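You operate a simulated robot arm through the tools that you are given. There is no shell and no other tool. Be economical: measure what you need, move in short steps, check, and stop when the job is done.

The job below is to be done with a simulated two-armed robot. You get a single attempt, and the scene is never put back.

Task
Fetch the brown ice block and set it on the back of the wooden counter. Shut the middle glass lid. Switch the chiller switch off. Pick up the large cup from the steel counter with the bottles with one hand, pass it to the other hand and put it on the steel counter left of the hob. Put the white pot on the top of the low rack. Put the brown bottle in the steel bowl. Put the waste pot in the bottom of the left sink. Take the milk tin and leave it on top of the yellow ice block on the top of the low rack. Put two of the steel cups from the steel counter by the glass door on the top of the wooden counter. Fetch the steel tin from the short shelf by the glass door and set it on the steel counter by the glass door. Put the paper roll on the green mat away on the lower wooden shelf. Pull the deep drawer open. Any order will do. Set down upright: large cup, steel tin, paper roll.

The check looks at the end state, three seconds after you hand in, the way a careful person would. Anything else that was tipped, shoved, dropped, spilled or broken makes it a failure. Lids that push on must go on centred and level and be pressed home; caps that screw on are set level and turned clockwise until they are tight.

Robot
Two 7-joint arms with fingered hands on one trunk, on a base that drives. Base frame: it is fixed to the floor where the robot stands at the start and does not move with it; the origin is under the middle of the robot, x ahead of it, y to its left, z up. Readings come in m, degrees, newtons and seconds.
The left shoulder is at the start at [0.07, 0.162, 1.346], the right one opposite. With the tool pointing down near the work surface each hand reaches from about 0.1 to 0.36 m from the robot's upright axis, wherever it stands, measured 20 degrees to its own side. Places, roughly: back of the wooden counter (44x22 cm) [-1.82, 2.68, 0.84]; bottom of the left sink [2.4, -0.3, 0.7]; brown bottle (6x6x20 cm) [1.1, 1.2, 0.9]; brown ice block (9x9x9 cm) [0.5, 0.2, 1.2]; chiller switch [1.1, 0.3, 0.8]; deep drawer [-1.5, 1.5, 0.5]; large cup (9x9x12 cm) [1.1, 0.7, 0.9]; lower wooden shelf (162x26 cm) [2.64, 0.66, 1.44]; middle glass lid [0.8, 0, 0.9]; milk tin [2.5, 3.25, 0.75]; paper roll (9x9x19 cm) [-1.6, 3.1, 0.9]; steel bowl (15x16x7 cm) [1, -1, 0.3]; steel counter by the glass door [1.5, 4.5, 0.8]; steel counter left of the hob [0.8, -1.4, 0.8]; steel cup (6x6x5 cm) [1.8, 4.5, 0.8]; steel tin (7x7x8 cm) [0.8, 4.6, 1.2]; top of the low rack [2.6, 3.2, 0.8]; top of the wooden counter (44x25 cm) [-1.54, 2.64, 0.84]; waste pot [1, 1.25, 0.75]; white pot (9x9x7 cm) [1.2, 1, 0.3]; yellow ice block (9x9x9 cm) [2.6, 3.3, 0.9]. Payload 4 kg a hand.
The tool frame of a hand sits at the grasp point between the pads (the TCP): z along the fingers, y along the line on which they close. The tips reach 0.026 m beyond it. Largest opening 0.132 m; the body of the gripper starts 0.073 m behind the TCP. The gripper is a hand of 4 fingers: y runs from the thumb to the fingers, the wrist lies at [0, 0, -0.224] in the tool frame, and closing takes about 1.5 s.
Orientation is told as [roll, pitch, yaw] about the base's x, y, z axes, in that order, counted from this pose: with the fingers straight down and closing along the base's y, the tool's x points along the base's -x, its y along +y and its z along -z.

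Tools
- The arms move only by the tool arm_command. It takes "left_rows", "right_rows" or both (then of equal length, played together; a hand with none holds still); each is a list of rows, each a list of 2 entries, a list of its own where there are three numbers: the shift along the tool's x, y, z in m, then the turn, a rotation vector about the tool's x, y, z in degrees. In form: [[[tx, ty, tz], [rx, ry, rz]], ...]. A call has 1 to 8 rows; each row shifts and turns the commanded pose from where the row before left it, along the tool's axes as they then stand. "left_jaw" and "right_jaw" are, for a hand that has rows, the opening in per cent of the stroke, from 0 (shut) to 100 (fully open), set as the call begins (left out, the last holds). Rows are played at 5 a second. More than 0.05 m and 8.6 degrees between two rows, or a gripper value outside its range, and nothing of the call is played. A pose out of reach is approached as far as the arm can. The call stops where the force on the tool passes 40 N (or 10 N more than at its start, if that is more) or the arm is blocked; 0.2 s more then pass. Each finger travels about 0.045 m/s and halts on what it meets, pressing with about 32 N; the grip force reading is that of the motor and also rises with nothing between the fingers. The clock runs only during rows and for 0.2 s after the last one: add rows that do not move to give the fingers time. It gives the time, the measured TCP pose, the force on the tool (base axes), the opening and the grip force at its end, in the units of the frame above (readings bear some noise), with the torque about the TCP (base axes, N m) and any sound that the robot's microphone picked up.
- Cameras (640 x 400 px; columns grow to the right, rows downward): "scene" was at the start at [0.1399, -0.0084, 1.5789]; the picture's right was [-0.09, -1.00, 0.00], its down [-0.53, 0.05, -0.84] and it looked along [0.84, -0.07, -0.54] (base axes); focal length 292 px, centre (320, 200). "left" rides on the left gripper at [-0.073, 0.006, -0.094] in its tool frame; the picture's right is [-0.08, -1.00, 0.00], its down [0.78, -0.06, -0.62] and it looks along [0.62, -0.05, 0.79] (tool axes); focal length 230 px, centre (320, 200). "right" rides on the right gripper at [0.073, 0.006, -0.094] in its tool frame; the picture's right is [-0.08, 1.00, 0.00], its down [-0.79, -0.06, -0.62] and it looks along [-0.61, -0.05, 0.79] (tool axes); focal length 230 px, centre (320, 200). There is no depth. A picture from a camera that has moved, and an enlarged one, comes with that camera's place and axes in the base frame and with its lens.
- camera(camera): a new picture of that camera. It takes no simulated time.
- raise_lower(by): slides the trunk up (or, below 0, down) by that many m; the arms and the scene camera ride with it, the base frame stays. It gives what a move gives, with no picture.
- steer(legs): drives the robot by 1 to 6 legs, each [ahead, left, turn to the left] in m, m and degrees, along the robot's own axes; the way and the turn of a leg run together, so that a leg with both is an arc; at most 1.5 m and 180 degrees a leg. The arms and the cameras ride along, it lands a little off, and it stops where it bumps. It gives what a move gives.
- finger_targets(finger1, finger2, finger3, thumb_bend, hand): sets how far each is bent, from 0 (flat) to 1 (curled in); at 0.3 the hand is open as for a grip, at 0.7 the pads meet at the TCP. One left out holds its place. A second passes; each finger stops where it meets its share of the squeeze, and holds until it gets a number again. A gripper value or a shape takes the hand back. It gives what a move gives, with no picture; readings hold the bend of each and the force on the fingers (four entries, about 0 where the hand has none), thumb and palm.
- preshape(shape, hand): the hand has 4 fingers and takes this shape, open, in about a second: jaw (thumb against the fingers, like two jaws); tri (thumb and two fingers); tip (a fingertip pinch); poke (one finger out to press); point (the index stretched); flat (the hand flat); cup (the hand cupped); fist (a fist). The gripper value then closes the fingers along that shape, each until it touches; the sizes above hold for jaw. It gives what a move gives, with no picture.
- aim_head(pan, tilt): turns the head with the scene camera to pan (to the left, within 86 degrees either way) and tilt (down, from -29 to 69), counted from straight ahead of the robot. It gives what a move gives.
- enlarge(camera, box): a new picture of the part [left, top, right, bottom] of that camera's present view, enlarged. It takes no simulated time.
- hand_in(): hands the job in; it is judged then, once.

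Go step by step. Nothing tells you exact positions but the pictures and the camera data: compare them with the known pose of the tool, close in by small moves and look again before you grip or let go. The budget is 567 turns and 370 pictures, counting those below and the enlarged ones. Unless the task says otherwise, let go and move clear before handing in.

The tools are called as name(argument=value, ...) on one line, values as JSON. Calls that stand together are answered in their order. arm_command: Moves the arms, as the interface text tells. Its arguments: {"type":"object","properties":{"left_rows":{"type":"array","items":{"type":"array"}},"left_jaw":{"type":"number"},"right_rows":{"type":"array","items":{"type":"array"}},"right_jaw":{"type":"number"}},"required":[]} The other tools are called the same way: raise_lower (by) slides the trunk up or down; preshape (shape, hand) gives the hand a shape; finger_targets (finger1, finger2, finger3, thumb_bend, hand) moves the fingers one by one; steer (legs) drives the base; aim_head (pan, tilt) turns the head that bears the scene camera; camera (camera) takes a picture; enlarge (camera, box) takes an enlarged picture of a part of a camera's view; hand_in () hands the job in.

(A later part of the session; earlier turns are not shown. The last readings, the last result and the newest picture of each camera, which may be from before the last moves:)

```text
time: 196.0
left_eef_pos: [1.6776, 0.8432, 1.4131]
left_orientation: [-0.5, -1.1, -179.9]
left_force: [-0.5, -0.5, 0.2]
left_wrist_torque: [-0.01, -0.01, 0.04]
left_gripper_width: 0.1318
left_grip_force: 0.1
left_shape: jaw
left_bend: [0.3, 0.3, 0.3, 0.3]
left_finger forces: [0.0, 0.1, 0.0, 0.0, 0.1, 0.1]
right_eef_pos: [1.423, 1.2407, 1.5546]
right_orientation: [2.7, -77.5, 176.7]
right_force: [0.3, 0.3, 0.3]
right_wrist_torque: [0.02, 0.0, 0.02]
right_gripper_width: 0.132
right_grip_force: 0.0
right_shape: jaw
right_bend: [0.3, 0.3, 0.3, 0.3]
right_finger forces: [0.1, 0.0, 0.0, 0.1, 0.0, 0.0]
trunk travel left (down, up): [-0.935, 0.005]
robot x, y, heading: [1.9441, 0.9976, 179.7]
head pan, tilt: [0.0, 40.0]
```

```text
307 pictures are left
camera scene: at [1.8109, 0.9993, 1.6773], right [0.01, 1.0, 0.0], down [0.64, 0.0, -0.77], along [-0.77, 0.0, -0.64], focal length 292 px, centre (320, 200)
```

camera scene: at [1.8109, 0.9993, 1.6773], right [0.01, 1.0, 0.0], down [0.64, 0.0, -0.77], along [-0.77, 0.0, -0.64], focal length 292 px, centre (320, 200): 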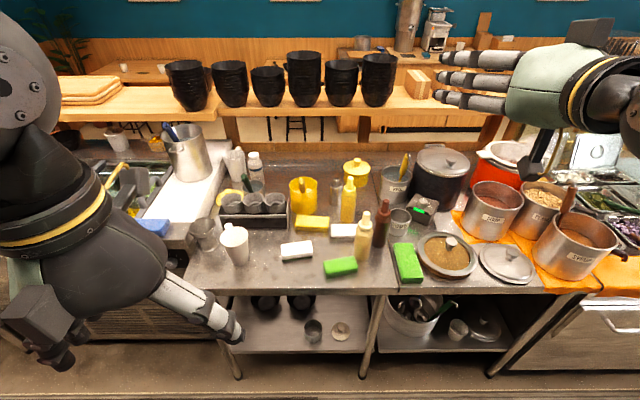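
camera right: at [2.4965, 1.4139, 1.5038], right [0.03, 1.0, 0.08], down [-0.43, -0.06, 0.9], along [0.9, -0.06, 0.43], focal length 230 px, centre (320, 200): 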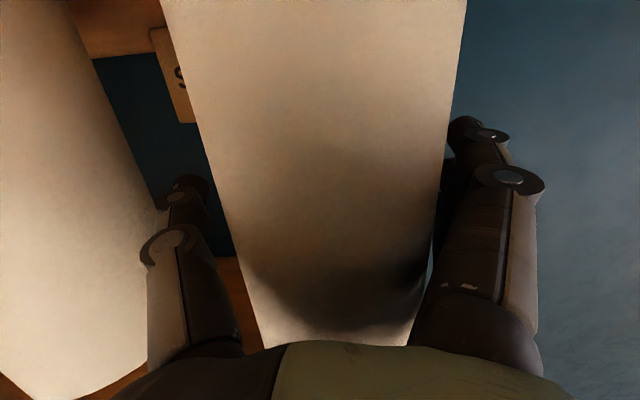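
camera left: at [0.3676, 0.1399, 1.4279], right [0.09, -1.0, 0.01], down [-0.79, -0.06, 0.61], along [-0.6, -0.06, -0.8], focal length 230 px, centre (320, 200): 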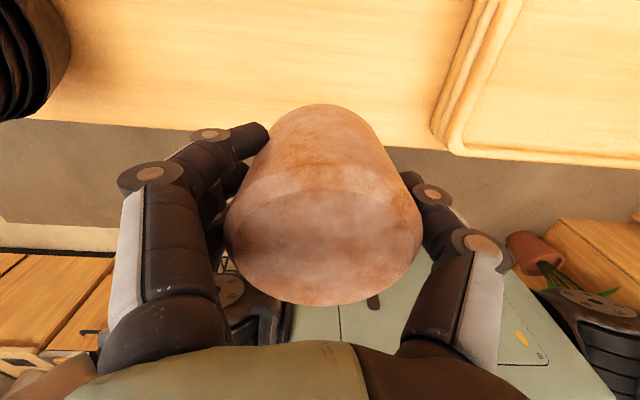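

I'll zoom in to identify the objects.

enlarge(camera="scene", box=[300, 140, 480, 290])

enlarge(camera="scene", box=[230, 270, 520, 390])

enlarge(camera="scene", box=[180, 130, 330, 290])

```text
2.67 times, centred on (390, 215) of scene
camera zoom: at [1.8109, 0.9993, 1.6773], right [0.01, 1.0, 0.0], down [0.64, 0.0, -0.77], along [-0.77, 0.0, -0.64], focal length 779 px, centre (133, 160)
```

zoom: 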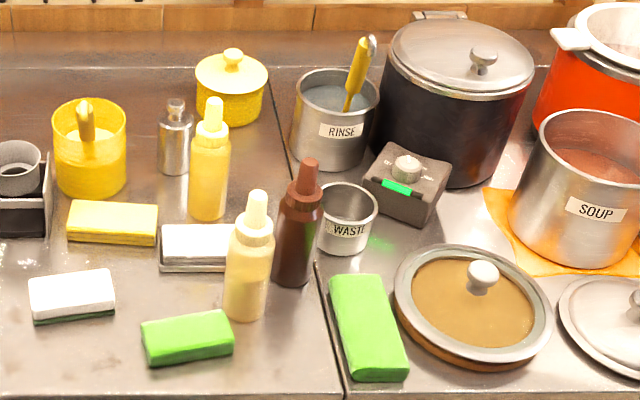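

```text
2.21 times, centred on (375, 330) of scene
camera zoom: at [1.8109, 0.9993, 1.6773], right [0.01, 1.0, 0.0], down [0.64, 0.0, -0.77], along [-0.77, 0.0, -0.64], focal length 645 px, centre (199, -87)
```

zoom: 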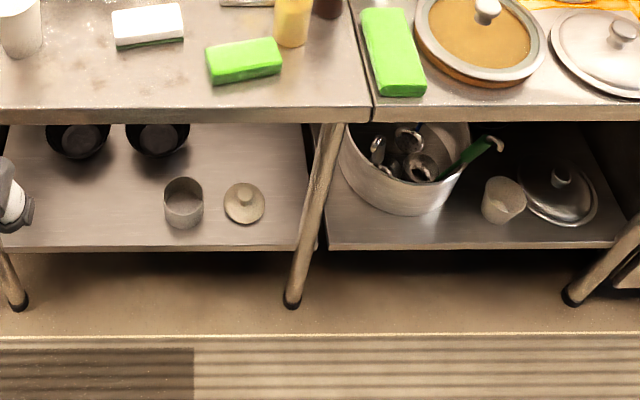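

```text
2.50 times, centred on (255, 210) of scene
camera zoom: at [1.8109, 0.9993, 1.6773], right [0.01, 1.0, 0.0], down [0.64, 0.0, -0.77], along [-0.77, 0.0, -0.64], focal length 730 px, centre (482, 175)
```

zoom: 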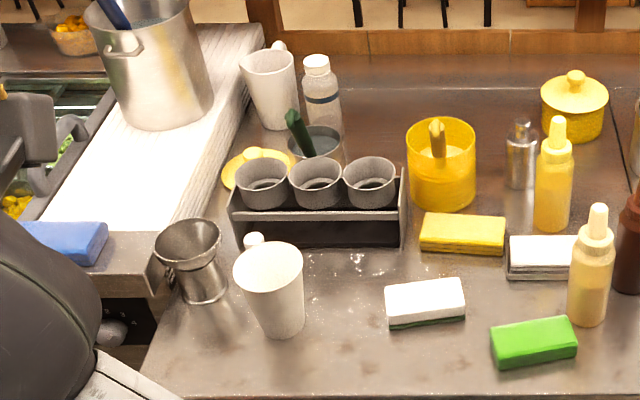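

The WASTE pot, brown bottle, large white cup and (on the lower shelf) a small pot are identified. I'll start with the large cup: the left hand picks it from the top, rotated to avoid its handle and the jigger beside it.

steer(legs=[[0, 0.13, 0], [0.3, 0, 0]])

arm_command(left_rows=[[[-0.04, 0, 0], [0, 0, -8.5]], [[-0.04, 0, 0], [0, 0, -8.5]], [[-0.03, 0, 0], [0, 0, -8.5]]])

raise_lower(by=-0.2)

camera(camera="scene")

camera(camera="left")

```text
time: 198.9
left_eef_pos: [1.373, 0.7069, 1.4135]
left_orientation: [-0.7, -1.1, 179.6]
left_force: [0.2, 0.3, -0.3]
left_wrist_torque: [-0.01, 0.0, 0.04]
left_gripper_width: 0.1319
left_grip_force: 0.0
left_shape: jaw
left_bend: [0.3, 0.3, 0.3, 0.3]
left_finger forces: [0.0, 0.0, 0.0, 0.1, 0.1, 0.1]
right_eef_pos: [1.1181, 1.1075, 1.5565]
right_orientation: [2.4, -77.6, 176.8]
right_force: [0.4, 0.0, -0.2]
right_wrist_torque: [-0.01, 0.03, 0.01]
right_gripper_width: 0.1319
right_grip_force: 0.1
right_shape: jaw
right_bend: [0.3, 0.3, 0.3, 0.3]
right_finger forces: [0.0, 0.0, 0.0, 0.1, 0.0, 0.1]
trunk travel left (down, up): [-0.935, 0.005]
robot x, y, heading: [1.6406, 0.8604, 179.6]
head pan, tilt: [0.0, 40.0]
```

```text
time: 199.8
left_eef_pos: [1.2589, 0.6914, 1.4139]
left_orientation: [-0.9, -0.8, -154.6]
left_force: [-0.9, 0.0, -0.1]
left_wrist_torque: [-0.04, 0.0, -0.02]
left_gripper_width: 0.132
left_grip_force: 0.0
left_shape: jaw
left_bend: [0.3, 0.3, 0.3, 0.3]
left_finger forces: [0.0, 0.0, 0.0, 0.0, 0.0, 0.0]
right_eef_pos: [1.1147, 1.1074, 1.5535]
right_orientation: [2.6, -77.5, 176.8]
right_force: [0.4, 0.2, 0.4]
right_wrist_torque: [0.02, -0.03, 0.01]
right_gripper_width: 0.1317
right_grip_force: 0.0
right_shape: jaw
right_bend: [0.3, 0.3, 0.3, 0.3]
right_finger forces: [0.0, 0.1, 0.1, 0.0, 0.1, 0.0]
trunk travel left (down, up): [-0.935, 0.005]
robot x, y, heading: [1.6366, 0.8658, 179.7]
head pan, tilt: [0.0, 40.0]
```

```text
time: 201.9
left_eef_pos: [1.2598, 0.6913, 1.2146]
left_orientation: [-1.0, -0.7, -154.8]
left_force: [-0.6, -0.6, -0.2]
left_wrist_torque: [0.01, -0.02, -0.02]
left_gripper_width: 0.1318
left_grip_force: 0.0
left_shape: jaw
left_bend: [0.3, 0.3, 0.3, 0.3]
left_finger forces: [0.0, 0.1, 0.1, 0.0, 0.1, 0.0]
right_eef_pos: [1.1156, 1.1068, 1.3543]
right_orientation: [2.4, -77.5, 176.8]
right_force: [0.5, 0.8, -0.8]
right_wrist_torque: [0.0, -0.03, 0.03]
right_gripper_width: 0.132
right_grip_force: 0.0
right_shape: jaw
right_bend: [0.3, 0.3, 0.3, 0.3]
right_finger forces: [0.1, 0.0, 0.0, 0.1, 0.0, 0.1]
trunk travel left (down, up): [-0.735, 0.205]
robot x, y, heading: [1.6343, 0.8619, 179.3]
head pan, tilt: [0.0, 40.0]
```

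```text
303 pictures are left
camera scene: at [1.5032, 0.8646, 1.4774], right [0.01, 1.0, 0.0], down [0.64, -0.01, -0.77], along [-0.77, 0.01, -0.64], focal length 292 px, centre (320, 200)
```

scene: 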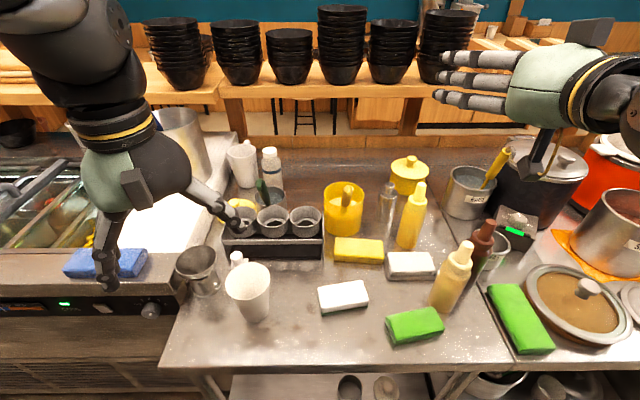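

```text
302 pictures are left
camera left: at [1.1979, 0.6541, 1.3084], right [-0.5, 0.87, 0.02], down [0.7, 0.38, 0.61], along [0.52, 0.31, -0.79], focal length 230 px, centre (320, 200)
```

left: 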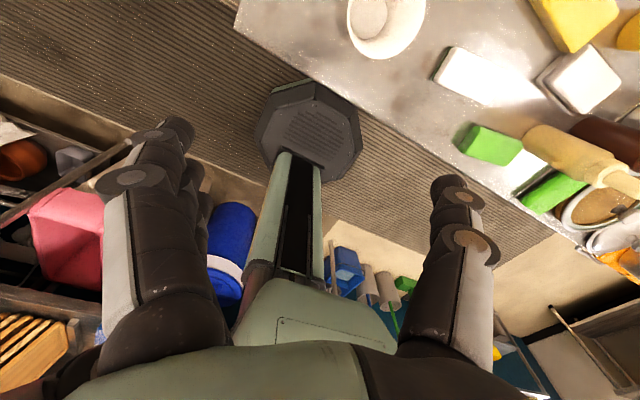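

Cup rim found at (1.15, 0.722, 0.966). Moving the left hand above it.

arm_command(left_rows=[[[-0.029, -0.025, 0], [0, 0, 0]], [[-0.029, -0.025, 0], [0, 0, 0]], [[-0.0284, -0.025, 0.0], [0, 0, 0]], [[0, 0, 0.04], [0, 0, 0]], [[0, 0, 0.04], [0, 0, 0]], [[0, 0, 0.03], [0, 0, 0]], [[0, 0, 0], [0, 0, 0]]])

camera(camera="scene")

camera(camera="left")

```text
time: 203.5
left_eef_pos: [1.1492, 0.7259, 1.1082]
left_orientation: [-1.0, -0.9, -154.8]
left_force: [-0.5, -0.1, -0.3]
left_wrist_torque: [0.01, -0.02, -0.01]
left_gripper_width: 0.1319
left_grip_force: 0.0
left_shape: jaw
left_bend: [0.3, 0.3, 0.3, 0.3]
left_finger forces: [0.0, 0.0, 0.0, 0.0, 0.1, 0.0]
right_eef_pos: [1.1163, 1.1078, 1.3539]
right_orientation: [2.5, -77.6, 176.8]
right_force: [-0.1, -0.5, -0.2]
right_wrist_torque: [-0.02, -0.02, 0.01]
right_gripper_width: 0.1318
right_grip_force: 0.0
right_shape: jaw
right_bend: [0.3, 0.3, 0.3, 0.3]
right_finger forces: [0.0, 0.1, 0.0, 0.0, 0.0, 0.1]
trunk travel left (down, up): [-0.735, 0.205]
robot x, y, heading: [1.6356, 0.8625, 179.5]
head pan, tilt: [0.0, 40.0]
```

```text
301 pictures are left
camera scene: at [1.5035, 0.8644, 1.4773], right [0.01, 1.0, 0.0], down [0.64, -0.01, -0.77], along [-0.77, 0.01, -0.64], focal length 292 px, centre (320, 200)
```

scene: 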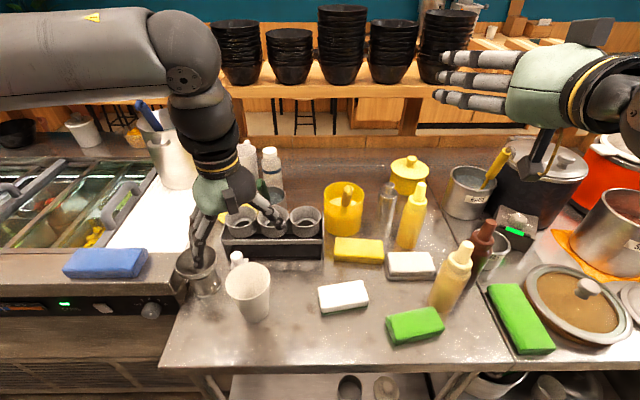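

```text
300 pictures are left
camera left: at [1.0868, 0.6884, 1.2003], right [-0.5, 0.87, 0.02], down [0.7, 0.38, 0.61], along [0.52, 0.31, -0.79], focal length 230 px, centre (320, 200)
```

left: 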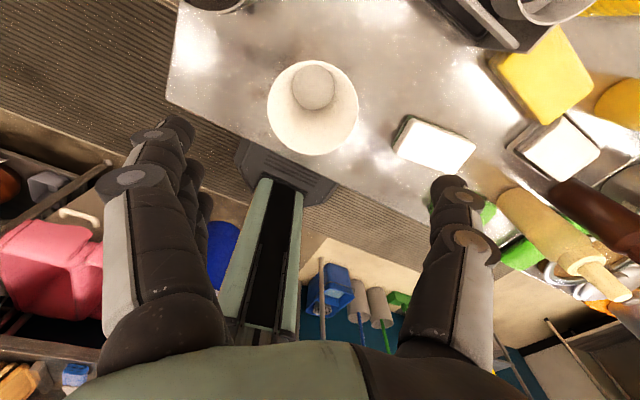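

enlarge(camera="left", box=[180, 0, 440, 170])

enlarge(camera="scene", box=[160, 200, 320, 350])

```text
2.35 times, centred on (310, 85) of left
camera zoom: at [1.0868, 0.6884, 1.2003], right [-0.5, 0.87, 0.02], down [0.7, 0.38, 0.61], along [0.52, 0.31, -0.79], focal length 541 px, centre (344, 471)
```

zoom: 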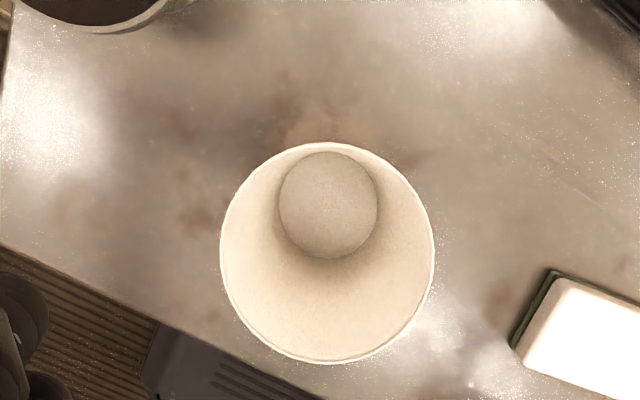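

```text
2.67 times, centred on (240, 275) of scene
camera zoom: at [1.5035, 0.8644, 1.4773], right [0.01, 1.0, 0.0], down [0.64, -0.01, -0.77], along [-0.77, 0.01, -0.64], focal length 779 px, centre (533, 0)
```

zoom: 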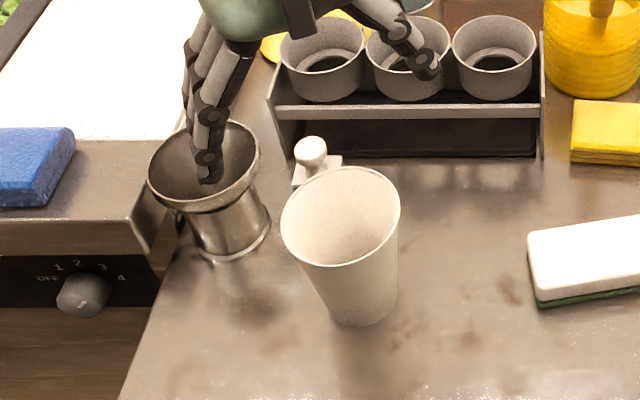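

It's a plain tapered paper cup without a handle. Centring and descending around the rim.

arm_command(left_rows=[[[-0.003, 0.007, 0], [0, 0, 0]], [[0, 0, 0.045], [0, 0, 0]], [[0, 0, 0.045], [0, 0, 0]], [[0, 0, 0.04], [0, 0, 0]], [[0, 0, 0.028], [0, 0, 0]], [[0, 0, 0], [0, 0, 0]]])

camera(camera="left")

enlarge(camera="scene", box=[160, 200, 320, 350])

```text
time: 204.9
left_eef_pos: [1.1455, 0.7194, 0.9486]
left_orientation: [-1.0, -0.8, -154.8]
left_force: [0.1, -0.1, -0.9]
left_wrist_torque: [-0.01, 0.01, -0.01]
left_gripper_width: 0.1321
left_grip_force: 0.1
left_shape: jaw
left_bend: [0.3, 0.3, 0.3, 0.3]
left_finger forces: [0.0, 0.0, 0.0, 0.1, 0.1, 0.0]
right_eef_pos: [1.1155, 1.1089, 1.3542]
right_orientation: [2.6, -77.5, 176.7]
right_force: [0.1, -0.2, 0.2]
right_wrist_torque: [0.0, 0.01, 0.0]
right_gripper_width: 0.1322
right_grip_force: 0.0
right_shape: jaw
right_bend: [0.3, 0.3, 0.3, 0.3]
right_finger forces: [0.0, 0.0, 0.0, 0.0, 0.0, 0.0]
trunk travel left (down, up): [-0.735, 0.205]
robot x, y, heading: [1.6385, 0.8635, 179.5]
head pan, tilt: [0.0, 40.0]
```

```text
297 pictures are left
camera left: at [1.0831, 0.6823, 1.0426], right [-0.5, 0.87, 0.02], down [0.7, 0.38, 0.61], along [0.52, 0.31, -0.79], focal length 230 px, centre (320, 200)
```

left: 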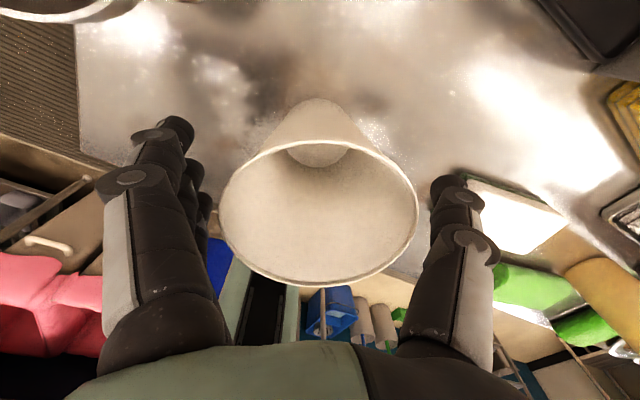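

```text
2.67 times, centred on (240, 275) of scene
camera zoom: at [1.5034, 0.8649, 1.4773], right [0.01, 1.0, 0.0], down [0.64, -0.01, -0.77], along [-0.77, 0.01, -0.64], focal length 779 px, centre (533, 0)
```

zoom: 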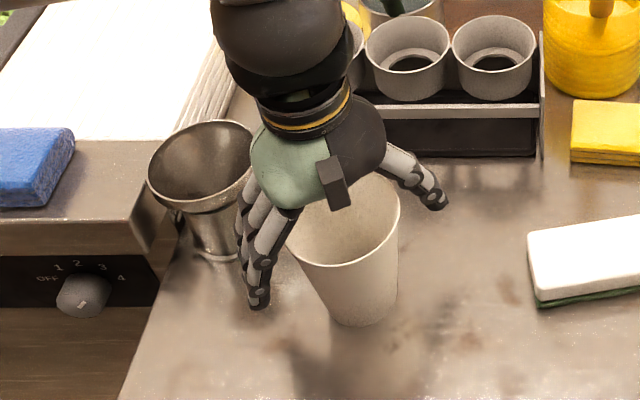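

Well centred; closing gently.

arm_command(left_rows=[[[-0.003, 0, 0], [0, 0, 0]], [[0, 0, 0], [0, 0, 0]], [[0, 0, 0], [0, 0, 0]], [[0, 0, 0], [0, 0, 0]], [[0, 0, 0], [0, 0, 0]], [[0, 0, 0], [0, 0, 0]]], left_jaw=50)

camera(camera="left")

```text
time: 206.3
left_eef_pos: [1.1427, 0.7184, 0.9477]
left_orientation: [-1.0, -0.6, -154.8]
left_force: [-0.1, 0.3, 0.4]
left_wrist_torque: [-0.03, -0.02, 0.01]
left_gripper_width: 0.0666
left_grip_force: 32.0
left_shape: jaw
left_bend: [0.73, 0.72, 0.72, 0.72]
left_finger forces: [9.5, 10.2, 10.6, 0.0, 29.1, 0.0]
right_eef_pos: [1.116, 1.1085, 1.3543]
right_orientation: [2.5, -77.5, 176.8]
right_force: [-0.5, 0.4, -0.8]
right_wrist_torque: [0.02, 0.0, 0.01]
right_gripper_width: 0.1317
right_grip_force: 0.1
right_shape: jaw
right_bend: [0.3, 0.3, 0.3, 0.3]
right_finger forces: [0.0, 0.0, 0.1, 0.0, 0.1, 0.1]
trunk travel left (down, up): [-0.735, 0.205]
robot x, y, heading: [1.638, 0.8613, 179.5]
head pan, tilt: [0.0, 40.0]
```

```text
295 pictures are left
camera left: at [1.0803, 0.6811, 1.0426], right [-0.5, 0.87, 0.02], down [0.69, 0.38, 0.61], along [0.52, 0.31, -0.79], focal length 230 px, centre (320, 200)
```

left: 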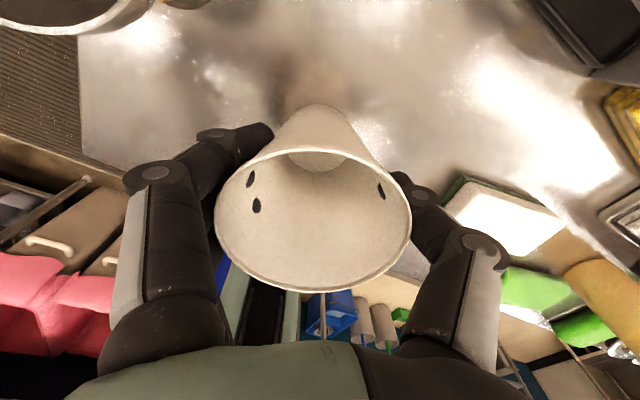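

Held. Lifting and backing off for the handover.

raise_lower(by=0.2)

steer(legs=[[-0.25, 0, 0]])

camera(camera="scene")

```text
time: 208.5
left_eef_pos: [1.1426, 0.7182, 1.1487]
left_orientation: [-0.9, -0.7, -154.7]
left_force: [-0.1, 0.4, -0.2]
left_wrist_torque: [-0.02, 0.03, -0.01]
left_gripper_width: 0.0665
left_grip_force: 32.0
left_shape: jaw
left_bend: [0.73, 0.72, 0.72, 0.72]
left_finger forces: [9.5, 10.2, 10.5, 0.0, 29.0, 0.0]
right_eef_pos: [1.115, 1.1073, 1.5535]
right_orientation: [2.5, -77.5, 176.8]
right_force: [0.4, 0.5, -1.0]
right_wrist_torque: [0.0, 0.02, 0.01]
right_gripper_width: 0.132
right_grip_force: 0.1
right_shape: jaw
right_bend: [0.3, 0.3, 0.3, 0.3]
right_finger forces: [0.1, 0.0, 0.1, 0.1, 0.0, 0.0]
trunk travel left (down, up): [-0.935, 0.005]
robot x, y, heading: [1.6368, 0.8625, 179.4]
head pan, tilt: [0.0, 40.0]
```

```text
time: 210.3
left_eef_pos: [1.3954, 0.7146, 1.149]
left_orientation: [-0.9, -0.6, -154.4]
left_force: [-1.0, 0.3, -0.6]
left_wrist_torque: [-0.04, -0.03, 0.0]
left_gripper_width: 0.0665
left_grip_force: 32.1
left_shape: jaw
left_bend: [0.73, 0.72, 0.72, 0.72]
left_finger forces: [9.5, 10.2, 10.7, 0.0, 28.9, 0.0]
right_eef_pos: [1.3648, 1.103, 1.5528]
right_orientation: [2.5, -77.3, 176.9]
right_force: [-0.2, 0.0, 0.4]
right_wrist_torque: [0.0, 0.01, -0.02]
right_gripper_width: 0.1319
right_grip_force: 0.1
right_shape: jaw
right_bend: [0.3, 0.3, 0.3, 0.3]
right_finger forces: [0.1, 0.1, 0.0, 0.0, 0.1, 0.1]
trunk travel left (down, up): [-0.935, 0.005]
robot x, y, heading: [1.8953, 0.8637, 179.8]
head pan, tilt: [0.0, 40.0]
```

```text
294 pictures are left
camera scene: at [1.754, 0.862, 1.6769], right [0.01, 1.0, 0.0], down [0.65, 0.0, -0.76], along [-0.76, 0.0, -0.65], focal length 292 px, centre (320, 200)
```

scene: 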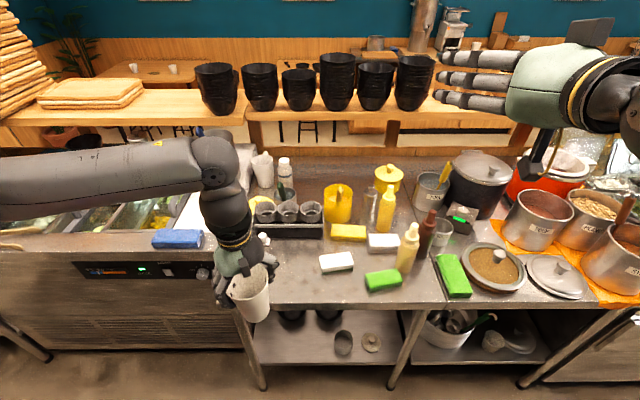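

The left hand will bring the cup in front of the chest, while the right hand is levelled and yawed inward for the handover.

arm_command(left_rows=[[[-0.0034, -0.0304, -0.026], [0, 0, 0]], [[-0.0034, -0.0304, -0.026], [0, 0, 0]], [[-0.0034, -0.0304, -0.026], [0, 0, 0]], [[-0.0034, -0.0304, -0.026], [0, 0, 0]], [[-0.0034, -0.0304, -0.026], [0, 0, 0]], [[0, 0, 0], [0, 0, 0]], [[0, 0, 0], [0, 0, 0]], [[0, 0, 0], [0, 0, 0]]], right_rows=[[[0, 0, 0], [0, -6.2, 0]], [[0, 0, 0], [0, -6.2, 0]], [[0, 0, 0], [-8, 0, 0]], [[0, 0, 0], [-8, 0, 0]], [[0, 0, 0], [-8, 0, 0]], [[0, 0, 0], [-8, 0, 0]], [[0, 0, 0], [-8, 0, 0]], [[0, 0, 0], [0, 0, 0]]])

camera(camera="scene")

```text
time: 212.1
left_eef_pos: [1.317, 0.8448, 1.2822]
left_orientation: [-0.9, -0.7, -154.4]
left_force: [-0.6, -0.3, -0.5]
left_wrist_torque: [0.01, 0.04, -0.02]
left_gripper_width: 0.0663
left_grip_force: 31.4
left_shape: jaw
left_bend: [0.73, 0.72, 0.72, 0.72]
left_finger forces: [9.8, 10.3, 10.9, 0.1, 28.6, 0.0]
right_eef_pos: [1.3472, 1.105, 1.5643]
right_orientation: [126.1, -89.4, 93.4]
right_force: [-0.5, -0.1, -0.4]
right_wrist_torque: [0.03, 0.01, 0.01]
right_gripper_width: 0.1322
right_grip_force: 0.1
right_shape: jaw
right_bend: [0.3, 0.3, 0.3, 0.3]
right_finger forces: [0.1, 0.0, 0.1, 0.1, 0.0, 0.0]
right hand out of reach, approached as far as the arm can: row 1, 2
trunk travel left (down, up): [-0.935, 0.005]
robot x, y, heading: [1.8935, 0.8633, 179.8]
head pan, tilt: [0.0, 40.0]
```

```text
293 pictures are left
camera scene: at [1.7577, 0.8626, 1.6772], right [0.01, 1.0, 0.0], down [0.64, 0.0, -0.77], along [-0.77, 0.0, -0.64], focal length 292 px, centre (320, 200)
```

scene: 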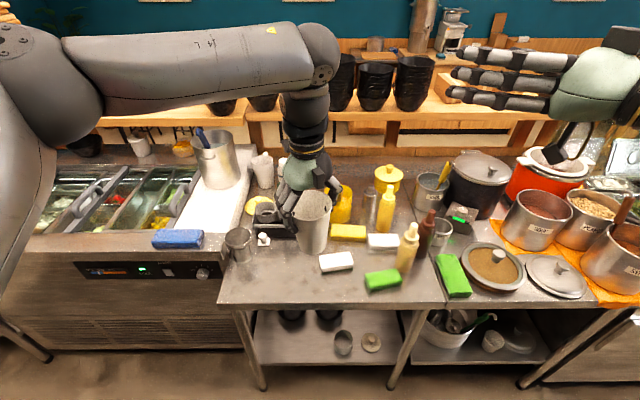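

Lowering the right hand to cup level, to the right of the cup.

arm_command(right_rows=[[[0.0445, 0, 0], [0, 0, 0]], [[0.0445, 0, 0], [0, 0, 0]], [[0.0445, 0, 0], [0, 0, 0]], [[0.0445, 0, 0], [0, 0, 0]], [[0.0445, 0, 0], [0, 0, 0]], [[0.0445, 0, 0], [0, 0, 0]], [[0.0445, 0, 0], [0, 0, 0]], [[0.0445, 0, 0], [0, 0, 0]]])

camera(camera="right")

aim_head(pan=-5, tilt=50)

camera(camera="scene")

```text
time: 213.9
left_eef_pos: [1.3157, 0.8447, 1.2815]
left_orientation: [-0.9, -0.8, -154.4]
left_force: [0.3, -0.2, 0.2]
left_wrist_torque: [0.02, -0.04, 0.04]
left_gripper_width: 0.0658
left_grip_force: 31.9
left_shape: jaw
left_bend: [0.73, 0.72, 0.72, 0.72]
left_finger forces: [9.9, 10.2, 11.0, 0.1, 28.5, 0.1]
right_eef_pos: [1.3515, 1.1015, 1.2076]
right_orientation: [125.2, -89.4, 94.2]
right_force: [0.5, 0.6, -0.2]
right_wrist_torque: [0.01, 0.0, 0.0]
right_gripper_width: 0.1323
right_grip_force: 0.0
right_shape: jaw
right_bend: [0.3, 0.3, 0.3, 0.3]
right_finger forces: [0.0, 0.0, 0.1, 0.0, 0.1, 0.1]
trunk travel left (down, up): [-0.935, 0.005]
robot x, y, heading: [1.8936, 0.8614, 179.7]
head pan, tilt: [0.0, 40.0]
```

```text
292 pictures are left
camera right: at [1.4266, 1.1555, 1.1361], right [0.63, -0.77, 0.09], down [0.44, 0.45, 0.78], along [-0.64, -0.46, 0.62], focal length 230 px, centre (320, 200)
```

right: 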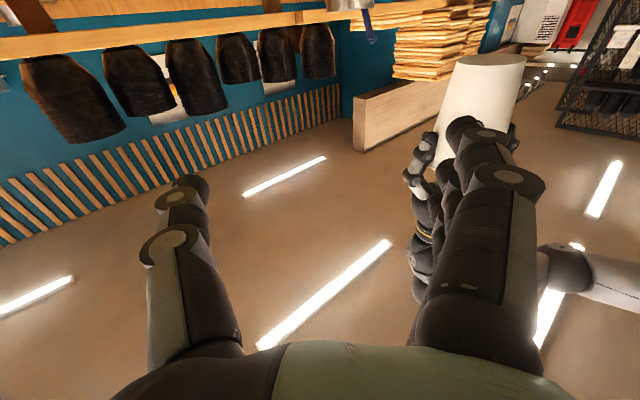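

```text
time: 214.7
left_eef_pos: [1.3173, 0.8435, 1.2814]
left_orientation: [-1.0, -0.7, -154.4]
left_force: [-0.6, 0.6, -0.3]
left_wrist_torque: [0.02, 0.01, 0.0]
left_gripper_width: 0.0662
left_grip_force: 31.9
left_shape: jaw
left_bend: [0.73, 0.72, 0.72, 0.72]
left_finger forces: [9.9, 10.1, 11.0, 0.0, 28.5, 0.0]
right_eef_pos: [1.3505, 1.1008, 1.2101]
right_orientation: [118.5, -89.3, 100.8]
right_force: [-0.4, 0.7, -0.6]
right_wrist_torque: [0.0, 0.01, -0.01]
right_gripper_width: 0.132
right_grip_force: 0.2
right_shape: jaw
right_bend: [0.3, 0.3, 0.3, 0.3]
right_finger forces: [0.0, 0.0, 0.0, 0.1, 0.1, 0.0]
trunk travel left (down, up): [-0.935, 0.005]
robot x, y, heading: [1.8914, 0.8599, 179.6]
head pan, tilt: [-5.0, 50.0]
```

```text
291 pictures are left
camera scene: at [1.7663, 0.8689, 1.6631], right [0.09, 1.0, 0.0], down [0.76, -0.07, -0.64], along [-0.64, 0.06, -0.77], focal length 292 px, centre (320, 200)
```

scene: 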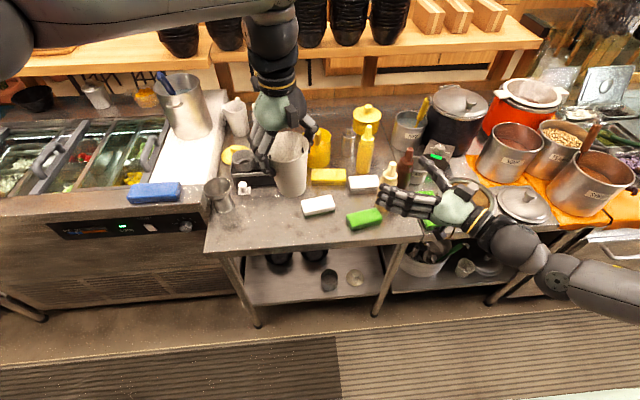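

Shift sideways in line with the cup, then check.

arm_command(right_rows=[[[0, 0.044, 0], [0, 0, 0]], [[0, 0.044, 0], [0, 0, 0]], [[0, 0.044, 0], [0, 0, 0]], [[0, 0.044, 0], [0, 0, 0]], [[0, 0, 0.04], [0, 0, 0]], [[0, 0, 0.03], [0, 0, 0]], [[0, 0, 0], [0, 0, 0]]])

camera(camera="right")

camera(camera="scene")

```text
time: 216.3
left_eef_pos: [1.3178, 0.8442, 1.2836]
left_orientation: [-0.9, -0.7, -154.4]
left_force: [0.3, 0.0, -0.3]
left_wrist_torque: [-0.05, 0.03, -0.03]
left_gripper_width: 0.0665
left_grip_force: 31.8
left_shape: jaw
left_bend: [0.73, 0.72, 0.72, 0.72]
left_finger forces: [9.9, 10.2, 10.9, 0.1, 28.3, 0.0]
right_eef_pos: [1.4055, 0.9201, 1.2094]
right_orientation: [127.1, -89.4, 92.3]
right_force: [0.6, 0.0, 0.2]
right_wrist_torque: [-0.02, 0.04, -0.03]
right_gripper_width: 0.1319
right_grip_force: 0.0
right_shape: jaw
right_bend: [0.3, 0.3, 0.3, 0.3]
right_finger forces: [0.0, 0.1, 0.0, 0.1, 0.0, 0.1]
trunk travel left (down, up): [-0.935, 0.005]
robot x, y, heading: [1.896, 0.86, 179.9]
head pan, tilt: [-5.0, 50.0]
```

```text
290 pictures are left
camera right: at [1.4809, 0.975, 1.1366], right [0.63, -0.77, 0.08], down [0.44, 0.45, 0.78], along [-0.64, -0.46, 0.62], focal length 230 px, centre (320, 200)
```

right: 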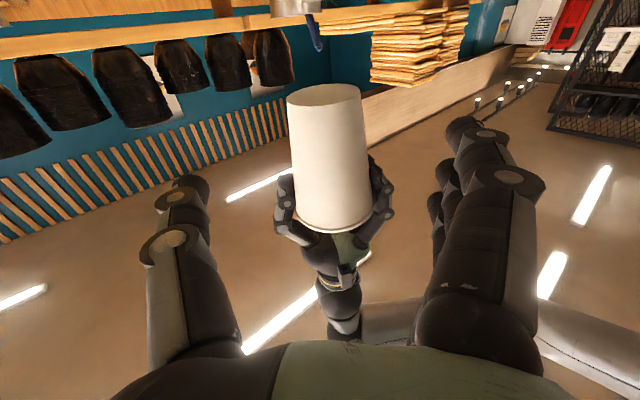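

```text
289 pictures are left
camera scene: at [1.7683, 0.8691, 1.6633], right [0.09, 1.0, 0.0], down [0.76, -0.07, -0.64], along [-0.64, 0.06, -0.77], focal length 292 px, centre (320, 200)
```

scene: 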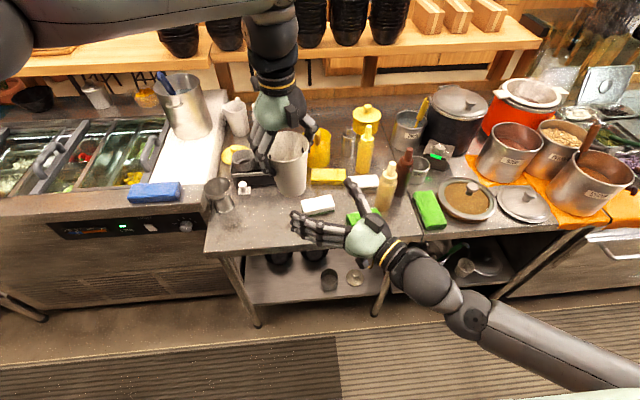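

Nicely aligned. Advancing.

arm_command(right_rows=[[[0, 0.003, 0.04], [0, 0, 0]], [[0, 0, 0.035], [0, 0, 0]], [[0, 0, 0.03], [0, 0, 0]], [[0, 0, 0], [0, 0, 0]]])

camera(camera="right")

camera(camera="left")

```text
time: 217.3
left_eef_pos: [1.3168, 0.8434, 1.2826]
left_orientation: [-1.0, -0.7, -154.4]
left_force: [-0.7, 0.0, -0.8]
left_wrist_torque: [0.0, -0.01, 0.01]
left_gripper_width: 0.0663
left_grip_force: 31.6
left_shape: jaw
left_bend: [0.73, 0.72, 0.72, 0.72]
left_finger forces: [9.9, 10.2, 11.0, 0.1, 28.5, 0.0]
right_eef_pos: [1.3259, 0.8525, 1.2105]
right_orientation: [119.4, -89.5, 100.1]
right_force: [0.1, -0.2, -0.6]
right_wrist_torque: [-0.02, 0.02, 0.02]
right_gripper_width: 0.132
right_grip_force: 0.0
right_shape: jaw
right_bend: [0.3, 0.3, 0.3, 0.3]
right_finger forces: [0.0, 0.0, 0.1, 0.1, 0.0, 0.0]
trunk travel left (down, up): [-0.935, 0.005]
robot x, y, heading: [1.8921, 0.8617, 179.8]
head pan, tilt: [-5.0, 50.0]
```

```text
288 pictures are left
camera right: at [1.4014, 0.9062, 1.1369], right [0.63, -0.77, 0.09], down [0.44, 0.45, 0.78], along [-0.64, -0.46, 0.62], focal length 230 px, centre (320, 200)
```

right: 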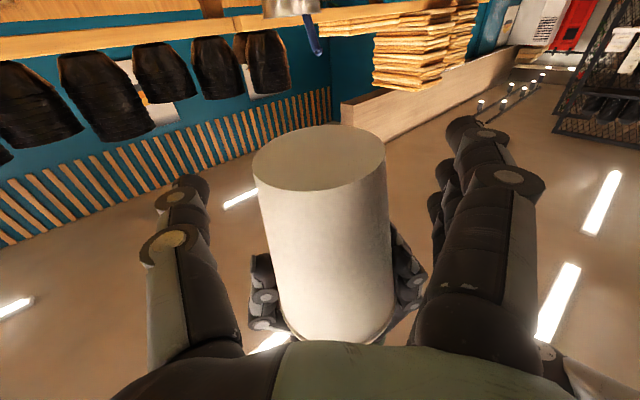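

```text
287 pictures are left
camera left: at [1.2542, 0.8065, 1.3755], right [-0.5, 0.87, 0.02], down [0.69, 0.39, 0.61], along [0.52, 0.32, -0.79], focal length 230 px, centre (320, 200)
```

left: 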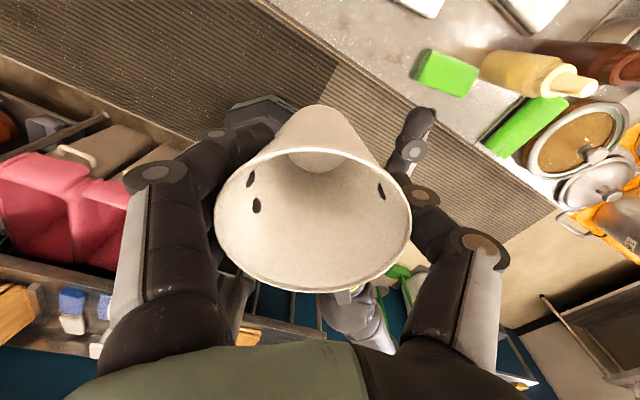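

Cup between the right fingers. Closing the right hand.

arm_command(right_rows=[[[0, 0, 0.01], [0, 0, 0]], [[0, 0, 0], [0, 0, 0]], [[0, 0, 0], [0, 0, 0]], [[0, 0, 0], [0, 0, 0]], [[0, 0, 0], [0, 0, 0]], [[0, 0, 0], [0, 0, 0]], [[0, 0, 0], [0, 0, 0]]], right_jaw=35)

camera(camera="right")

```text
time: 218.9
left_eef_pos: [1.316, 0.8444, 1.2821]
left_orientation: [-1.0, -0.7, -154.4]
left_force: [3.0, 0.5, 2.3]
left_wrist_torque: [0.1, -0.16, -0.03]
left_gripper_width: 0.0657
left_grip_force: 32.0
left_shape: jaw
left_bend: [0.73, 0.72, 0.72, 0.72]
left_finger forces: [9.9, 10.0, 11.8, 0.0, 27.5, 0.0]
right_eef_pos: [1.3175, 0.8456, 1.2092]
right_orientation: [113.6, -89.6, 105.8]
right_force: [-1.5, -1.2, -1.7]
right_wrist_torque: [-0.01, 0.05, 0.07]
right_gripper_width: 0.0449
right_grip_force: 31.9
right_shape: jaw
right_bend: [0.73, 0.74, 0.73, 0.73]
right_finger forces: [8.5, 8.9, 9.2, 0.0, 28.4, 0.0]
trunk travel left (down, up): [-0.935, 0.005]
robot x, y, heading: [1.8949, 0.8606, 179.7]
head pan, tilt: [-5.0, 50.0]
```

```text
286 pictures are left
camera right: at [1.3943, 0.8998, 1.1371], right [0.63, -0.77, 0.09], down [0.44, 0.45, 0.78], along [-0.64, -0.46, 0.62], focal length 230 px, centre (320, 200)
```

right: 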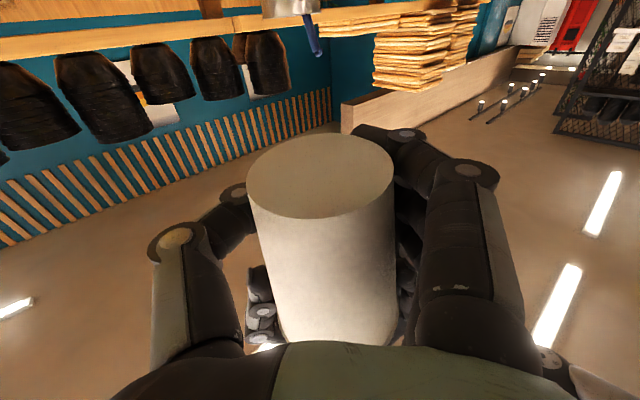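

Right hand holds the cup. Releasing with the left and lifting it away.

arm_command(left_rows=[[[0, 0, 0], [0, 0, 0]], [[0, 0, 0], [0, 0, 0]], [[0, 0, 0], [0, 0, 0]], [[0, 0, 0], [0, 0, 0]], [[0, 0, 0], [0, 0, 0]]], left_jaw=100)

arm_command(left_rows=[[[0, 0, -0.04], [0, 0, 0]], [[0, 0, -0.04], [0, 0, 0]], [[0, 0.03, -0.03], [0, 0, 0]], [[0.02, 0.04, 0], [0, 0, 0]], [[0.02, 0.04, 0], [0, 0, 0]], [[0.03, 0.03, 0], [0, 0, 0]]])

camera(camera="scene")

```text
time: 220.1
left_eef_pos: [1.3165, 0.8436, 1.2815]
left_orientation: [-0.9, -0.6, -154.4]
left_force: [-0.8, -0.5, -0.7]
left_wrist_torque: [0.02, -0.01, 0.01]
left_gripper_width: 0.1317
left_grip_force: 0.2
left_shape: jaw
left_bend: [0.3, 0.3, 0.3, 0.3]
left_finger forces: [0.0, 0.1, 0.1, 0.0, 0.0, 0.0]
right_eef_pos: [1.319, 0.8455, 1.2104]
right_orientation: [119.2, -89.4, 100.2]
right_force: [0.7, 0.1, -1.0]
right_wrist_torque: [0.03, -0.01, 0.02]
right_gripper_width: 0.0289
right_grip_force: 31.7
right_shape: jaw
right_bend: [0.77, 0.77, 0.76, 0.77]
right_finger forces: [1.6, 8.6, 5.8, 0.0, 14.2, 0.0]
trunk travel left (down, up): [-0.935, 0.005]
robot x, y, heading: [1.8947, 0.8616, 179.8]
head pan, tilt: [-5.0, 50.0]
```

```text
time: 221.5
left_eef_pos: [1.4494, 0.745, 1.3897]
left_orientation: [-1.1, -0.8, -154.3]
left_force: [-0.1, -0.1, 0.2]
left_wrist_torque: [0.0, 0.03, -0.01]
left_gripper_width: 0.1317
left_grip_force: 0.0
left_shape: jaw
left_bend: [0.3, 0.3, 0.3, 0.3]
left_finger forces: [0.0, 0.1, 0.0, 0.0, 0.0, 0.0]
right_eef_pos: [1.3203, 0.8446, 1.2108]
right_orientation: [128.3, -89.5, 91.2]
right_force: [0.5, -0.4, 0.1]
right_wrist_torque: [0.0, 0.01, 0.0]
right_gripper_width: 0.0286
right_grip_force: 31.9
right_shape: jaw
right_bend: [0.77, 0.77, 0.76, 0.77]
right_finger forces: [1.6, 8.7, 5.8, 0.0, 14.1, 0.1]
trunk travel left (down, up): [-0.935, 0.005]
robot x, y, heading: [1.8924, 0.862, 179.6]
head pan, tilt: [-5.0, 50.0]
```

```text
285 pictures are left
camera scene: at [1.7689, 0.8676, 1.6633], right [0.09, 1.0, 0.0], down [0.76, -0.07, -0.64], along [-0.64, 0.06, -0.77], focal length 292 px, centre (320, 200)
```

scene: 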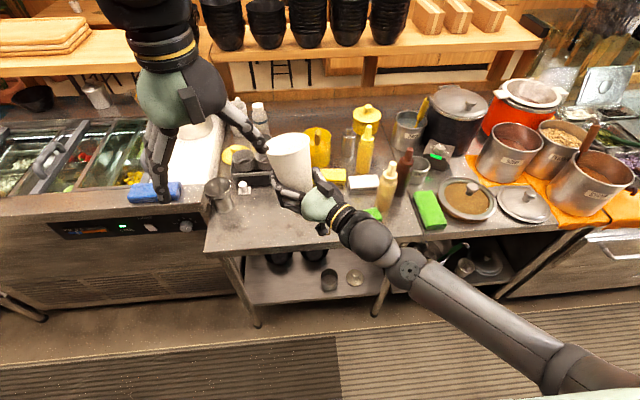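

The right grip settled (narrower). I'll check the cup pose.

camera(camera="right")

enlarge(camera="scene", box=[220, 100, 400, 250])

```text
284 pictures are left
camera right: at [1.396, 0.899, 1.1383], right [0.63, -0.77, 0.08], down [0.44, 0.45, 0.78], along [-0.64, -0.46, 0.62], focal length 230 px, centre (320, 200)
```

right: 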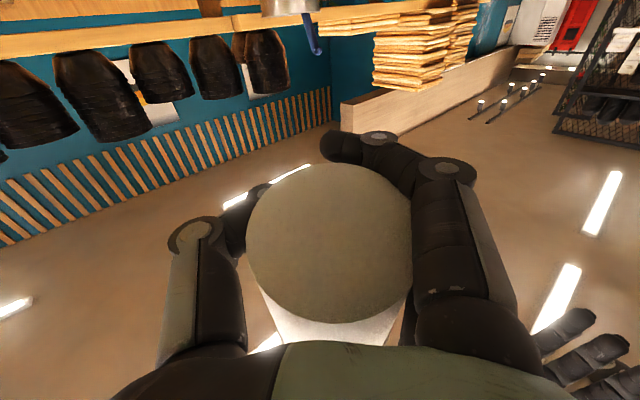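

```text
2.67 times, centred on (310, 175) of scene
camera zoom: at [1.7689, 0.8676, 1.6633], right [0.09, 1.0, 0.0], down [0.76, -0.07, -0.64], along [-0.64, 0.06, -0.77], focal length 779 px, centre (347, 267)
```

zoom: 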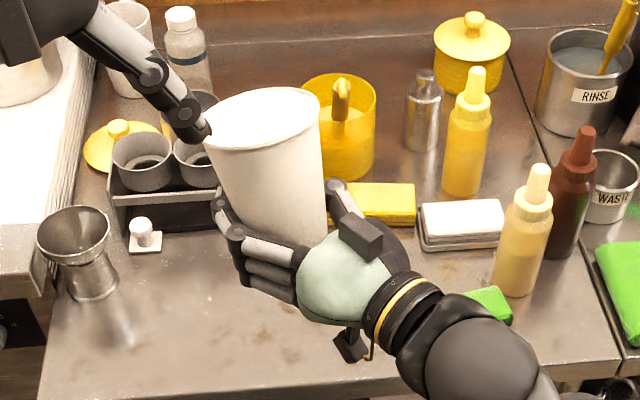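

The cup tilted forward about 25° in the right grip; I'll correct for this at placement. Now sideways along the aisle to the hob end to look.

steer(legs=[[0.15, 0, 0], [0, 1.3, 0], [0, 0.7, 0]])

aim_head(pan=5, tilt=38)

camera(camera="scene")

```text
time: 232.4
left_eef_pos: [1.2828, -1.2627, 1.3897]
left_orientation: [-0.9, -0.8, -154.0]
left_force: [-0.6, -0.1, -0.1]
left_wrist_torque: [-0.02, 0.0, 0.01]
left_gripper_width: 0.1321
left_grip_force: 0.0
left_shape: jaw
left_bend: [0.3, 0.3, 0.3, 0.3]
left_finger forces: [0.0, 0.0, 0.0, 0.0, 0.1, 0.1]
right_eef_pos: [1.155, -1.1654, 1.212]
right_orientation: [120.5, -89.3, 99.4]
right_force: [0.4, 0.3, -0.5]
right_wrist_torque: [-0.01, 0.02, -0.01]
right_gripper_width: 0.029
right_grip_force: 32.1
right_shape: jaw
right_bend: [0.77, 0.77, 0.76, 0.77]
right_finger forces: [1.6, 8.5, 5.9, 0.1, 14.1, 0.1]
trunk travel left (down, up): [-0.935, 0.005]
robot x, y, heading: [1.7296, -1.1453, -179.9]
head pan, tilt: [-5.0, 50.0]
```

```text
time: 233.2
left_eef_pos: [1.2825, -1.2643, 1.3892]
left_orientation: [-1.0, -0.8, -154.0]
left_force: [-0.6, -0.3, 0.8]
left_wrist_torque: [0.0, 0.02, -0.02]
left_gripper_width: 0.132
left_grip_force: 0.1
left_shape: jaw
left_bend: [0.3, 0.3, 0.3, 0.3]
left_finger forces: [0.1, 0.0, 0.0, 0.1, 0.0, 0.0]
right_eef_pos: [1.1537, -1.1654, 1.2109]
right_orientation: [118.7, -89.5, 101.0]
right_force: [-0.3, 0.2, 0.0]
right_wrist_torque: [0.01, 0.0, 0.05]
right_gripper_width: 0.0289
right_grip_force: 32.2
right_shape: jaw
right_bend: [0.77, 0.77, 0.76, 0.77]
right_finger forces: [1.6, 8.5, 5.9, 0.1, 14.1, 0.0]
trunk travel left (down, up): [-0.935, 0.005]
robot x, y, heading: [1.7269, -1.1436, -179.8]
head pan, tilt: [5.0, 38.0]
```

```text
282 pictures are left
camera scene: at [1.5929, -1.1534, 1.6802], right [-0.09, 1.0, 0.0], down [0.61, 0.05, -0.79], along [-0.78, -0.07, -0.62], focal length 292 px, centre (320, 200)
```

scene: 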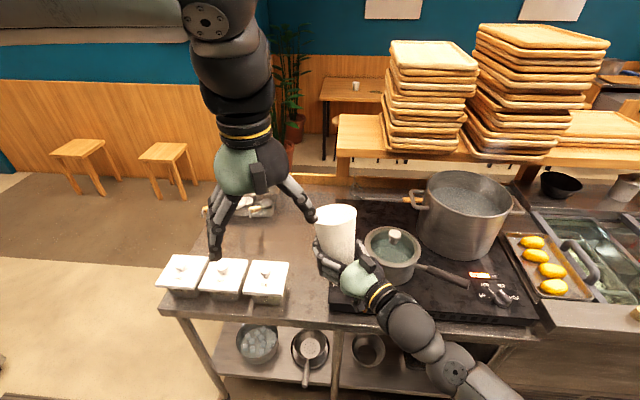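

The counter left of the hob is free behind the boxes, around (0.84, −1.30). I'll zoom on the cup to judge its tilt.

enlarge(camera="scene", box=[260, 170, 420, 310])

camera(camera="left")

```text
2.86 times, centred on (340, 240) of scene
camera zoom: at [1.5929, -1.1534, 1.6802], right [-0.09, 1.0, 0.0], down [0.61, 0.05, -0.79], along [-0.78, -0.07, -0.62], focal length 834 px, centre (263, 86)
```

zoom: 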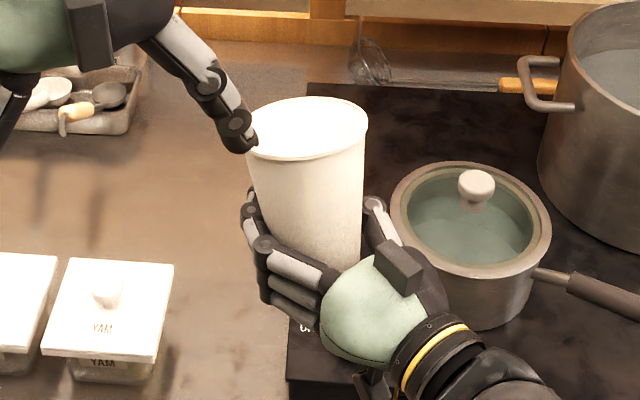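

```text
280 pictures are left
camera left: at [1.2215, -1.3025, 1.4825], right [-0.51, 0.86, 0.02], down [0.69, 0.39, 0.61], along [0.52, 0.32, -0.79], focal length 230 px, centre (320, 200)
```

left: 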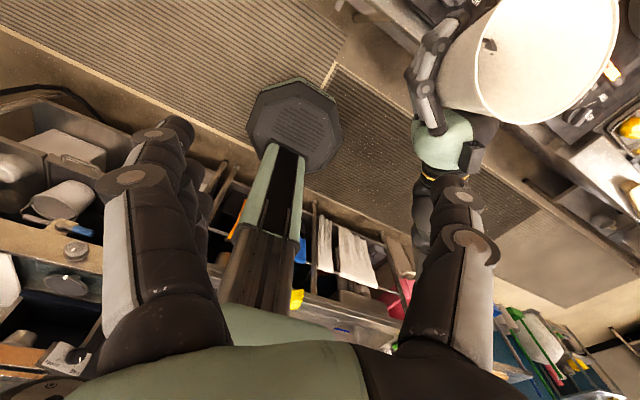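

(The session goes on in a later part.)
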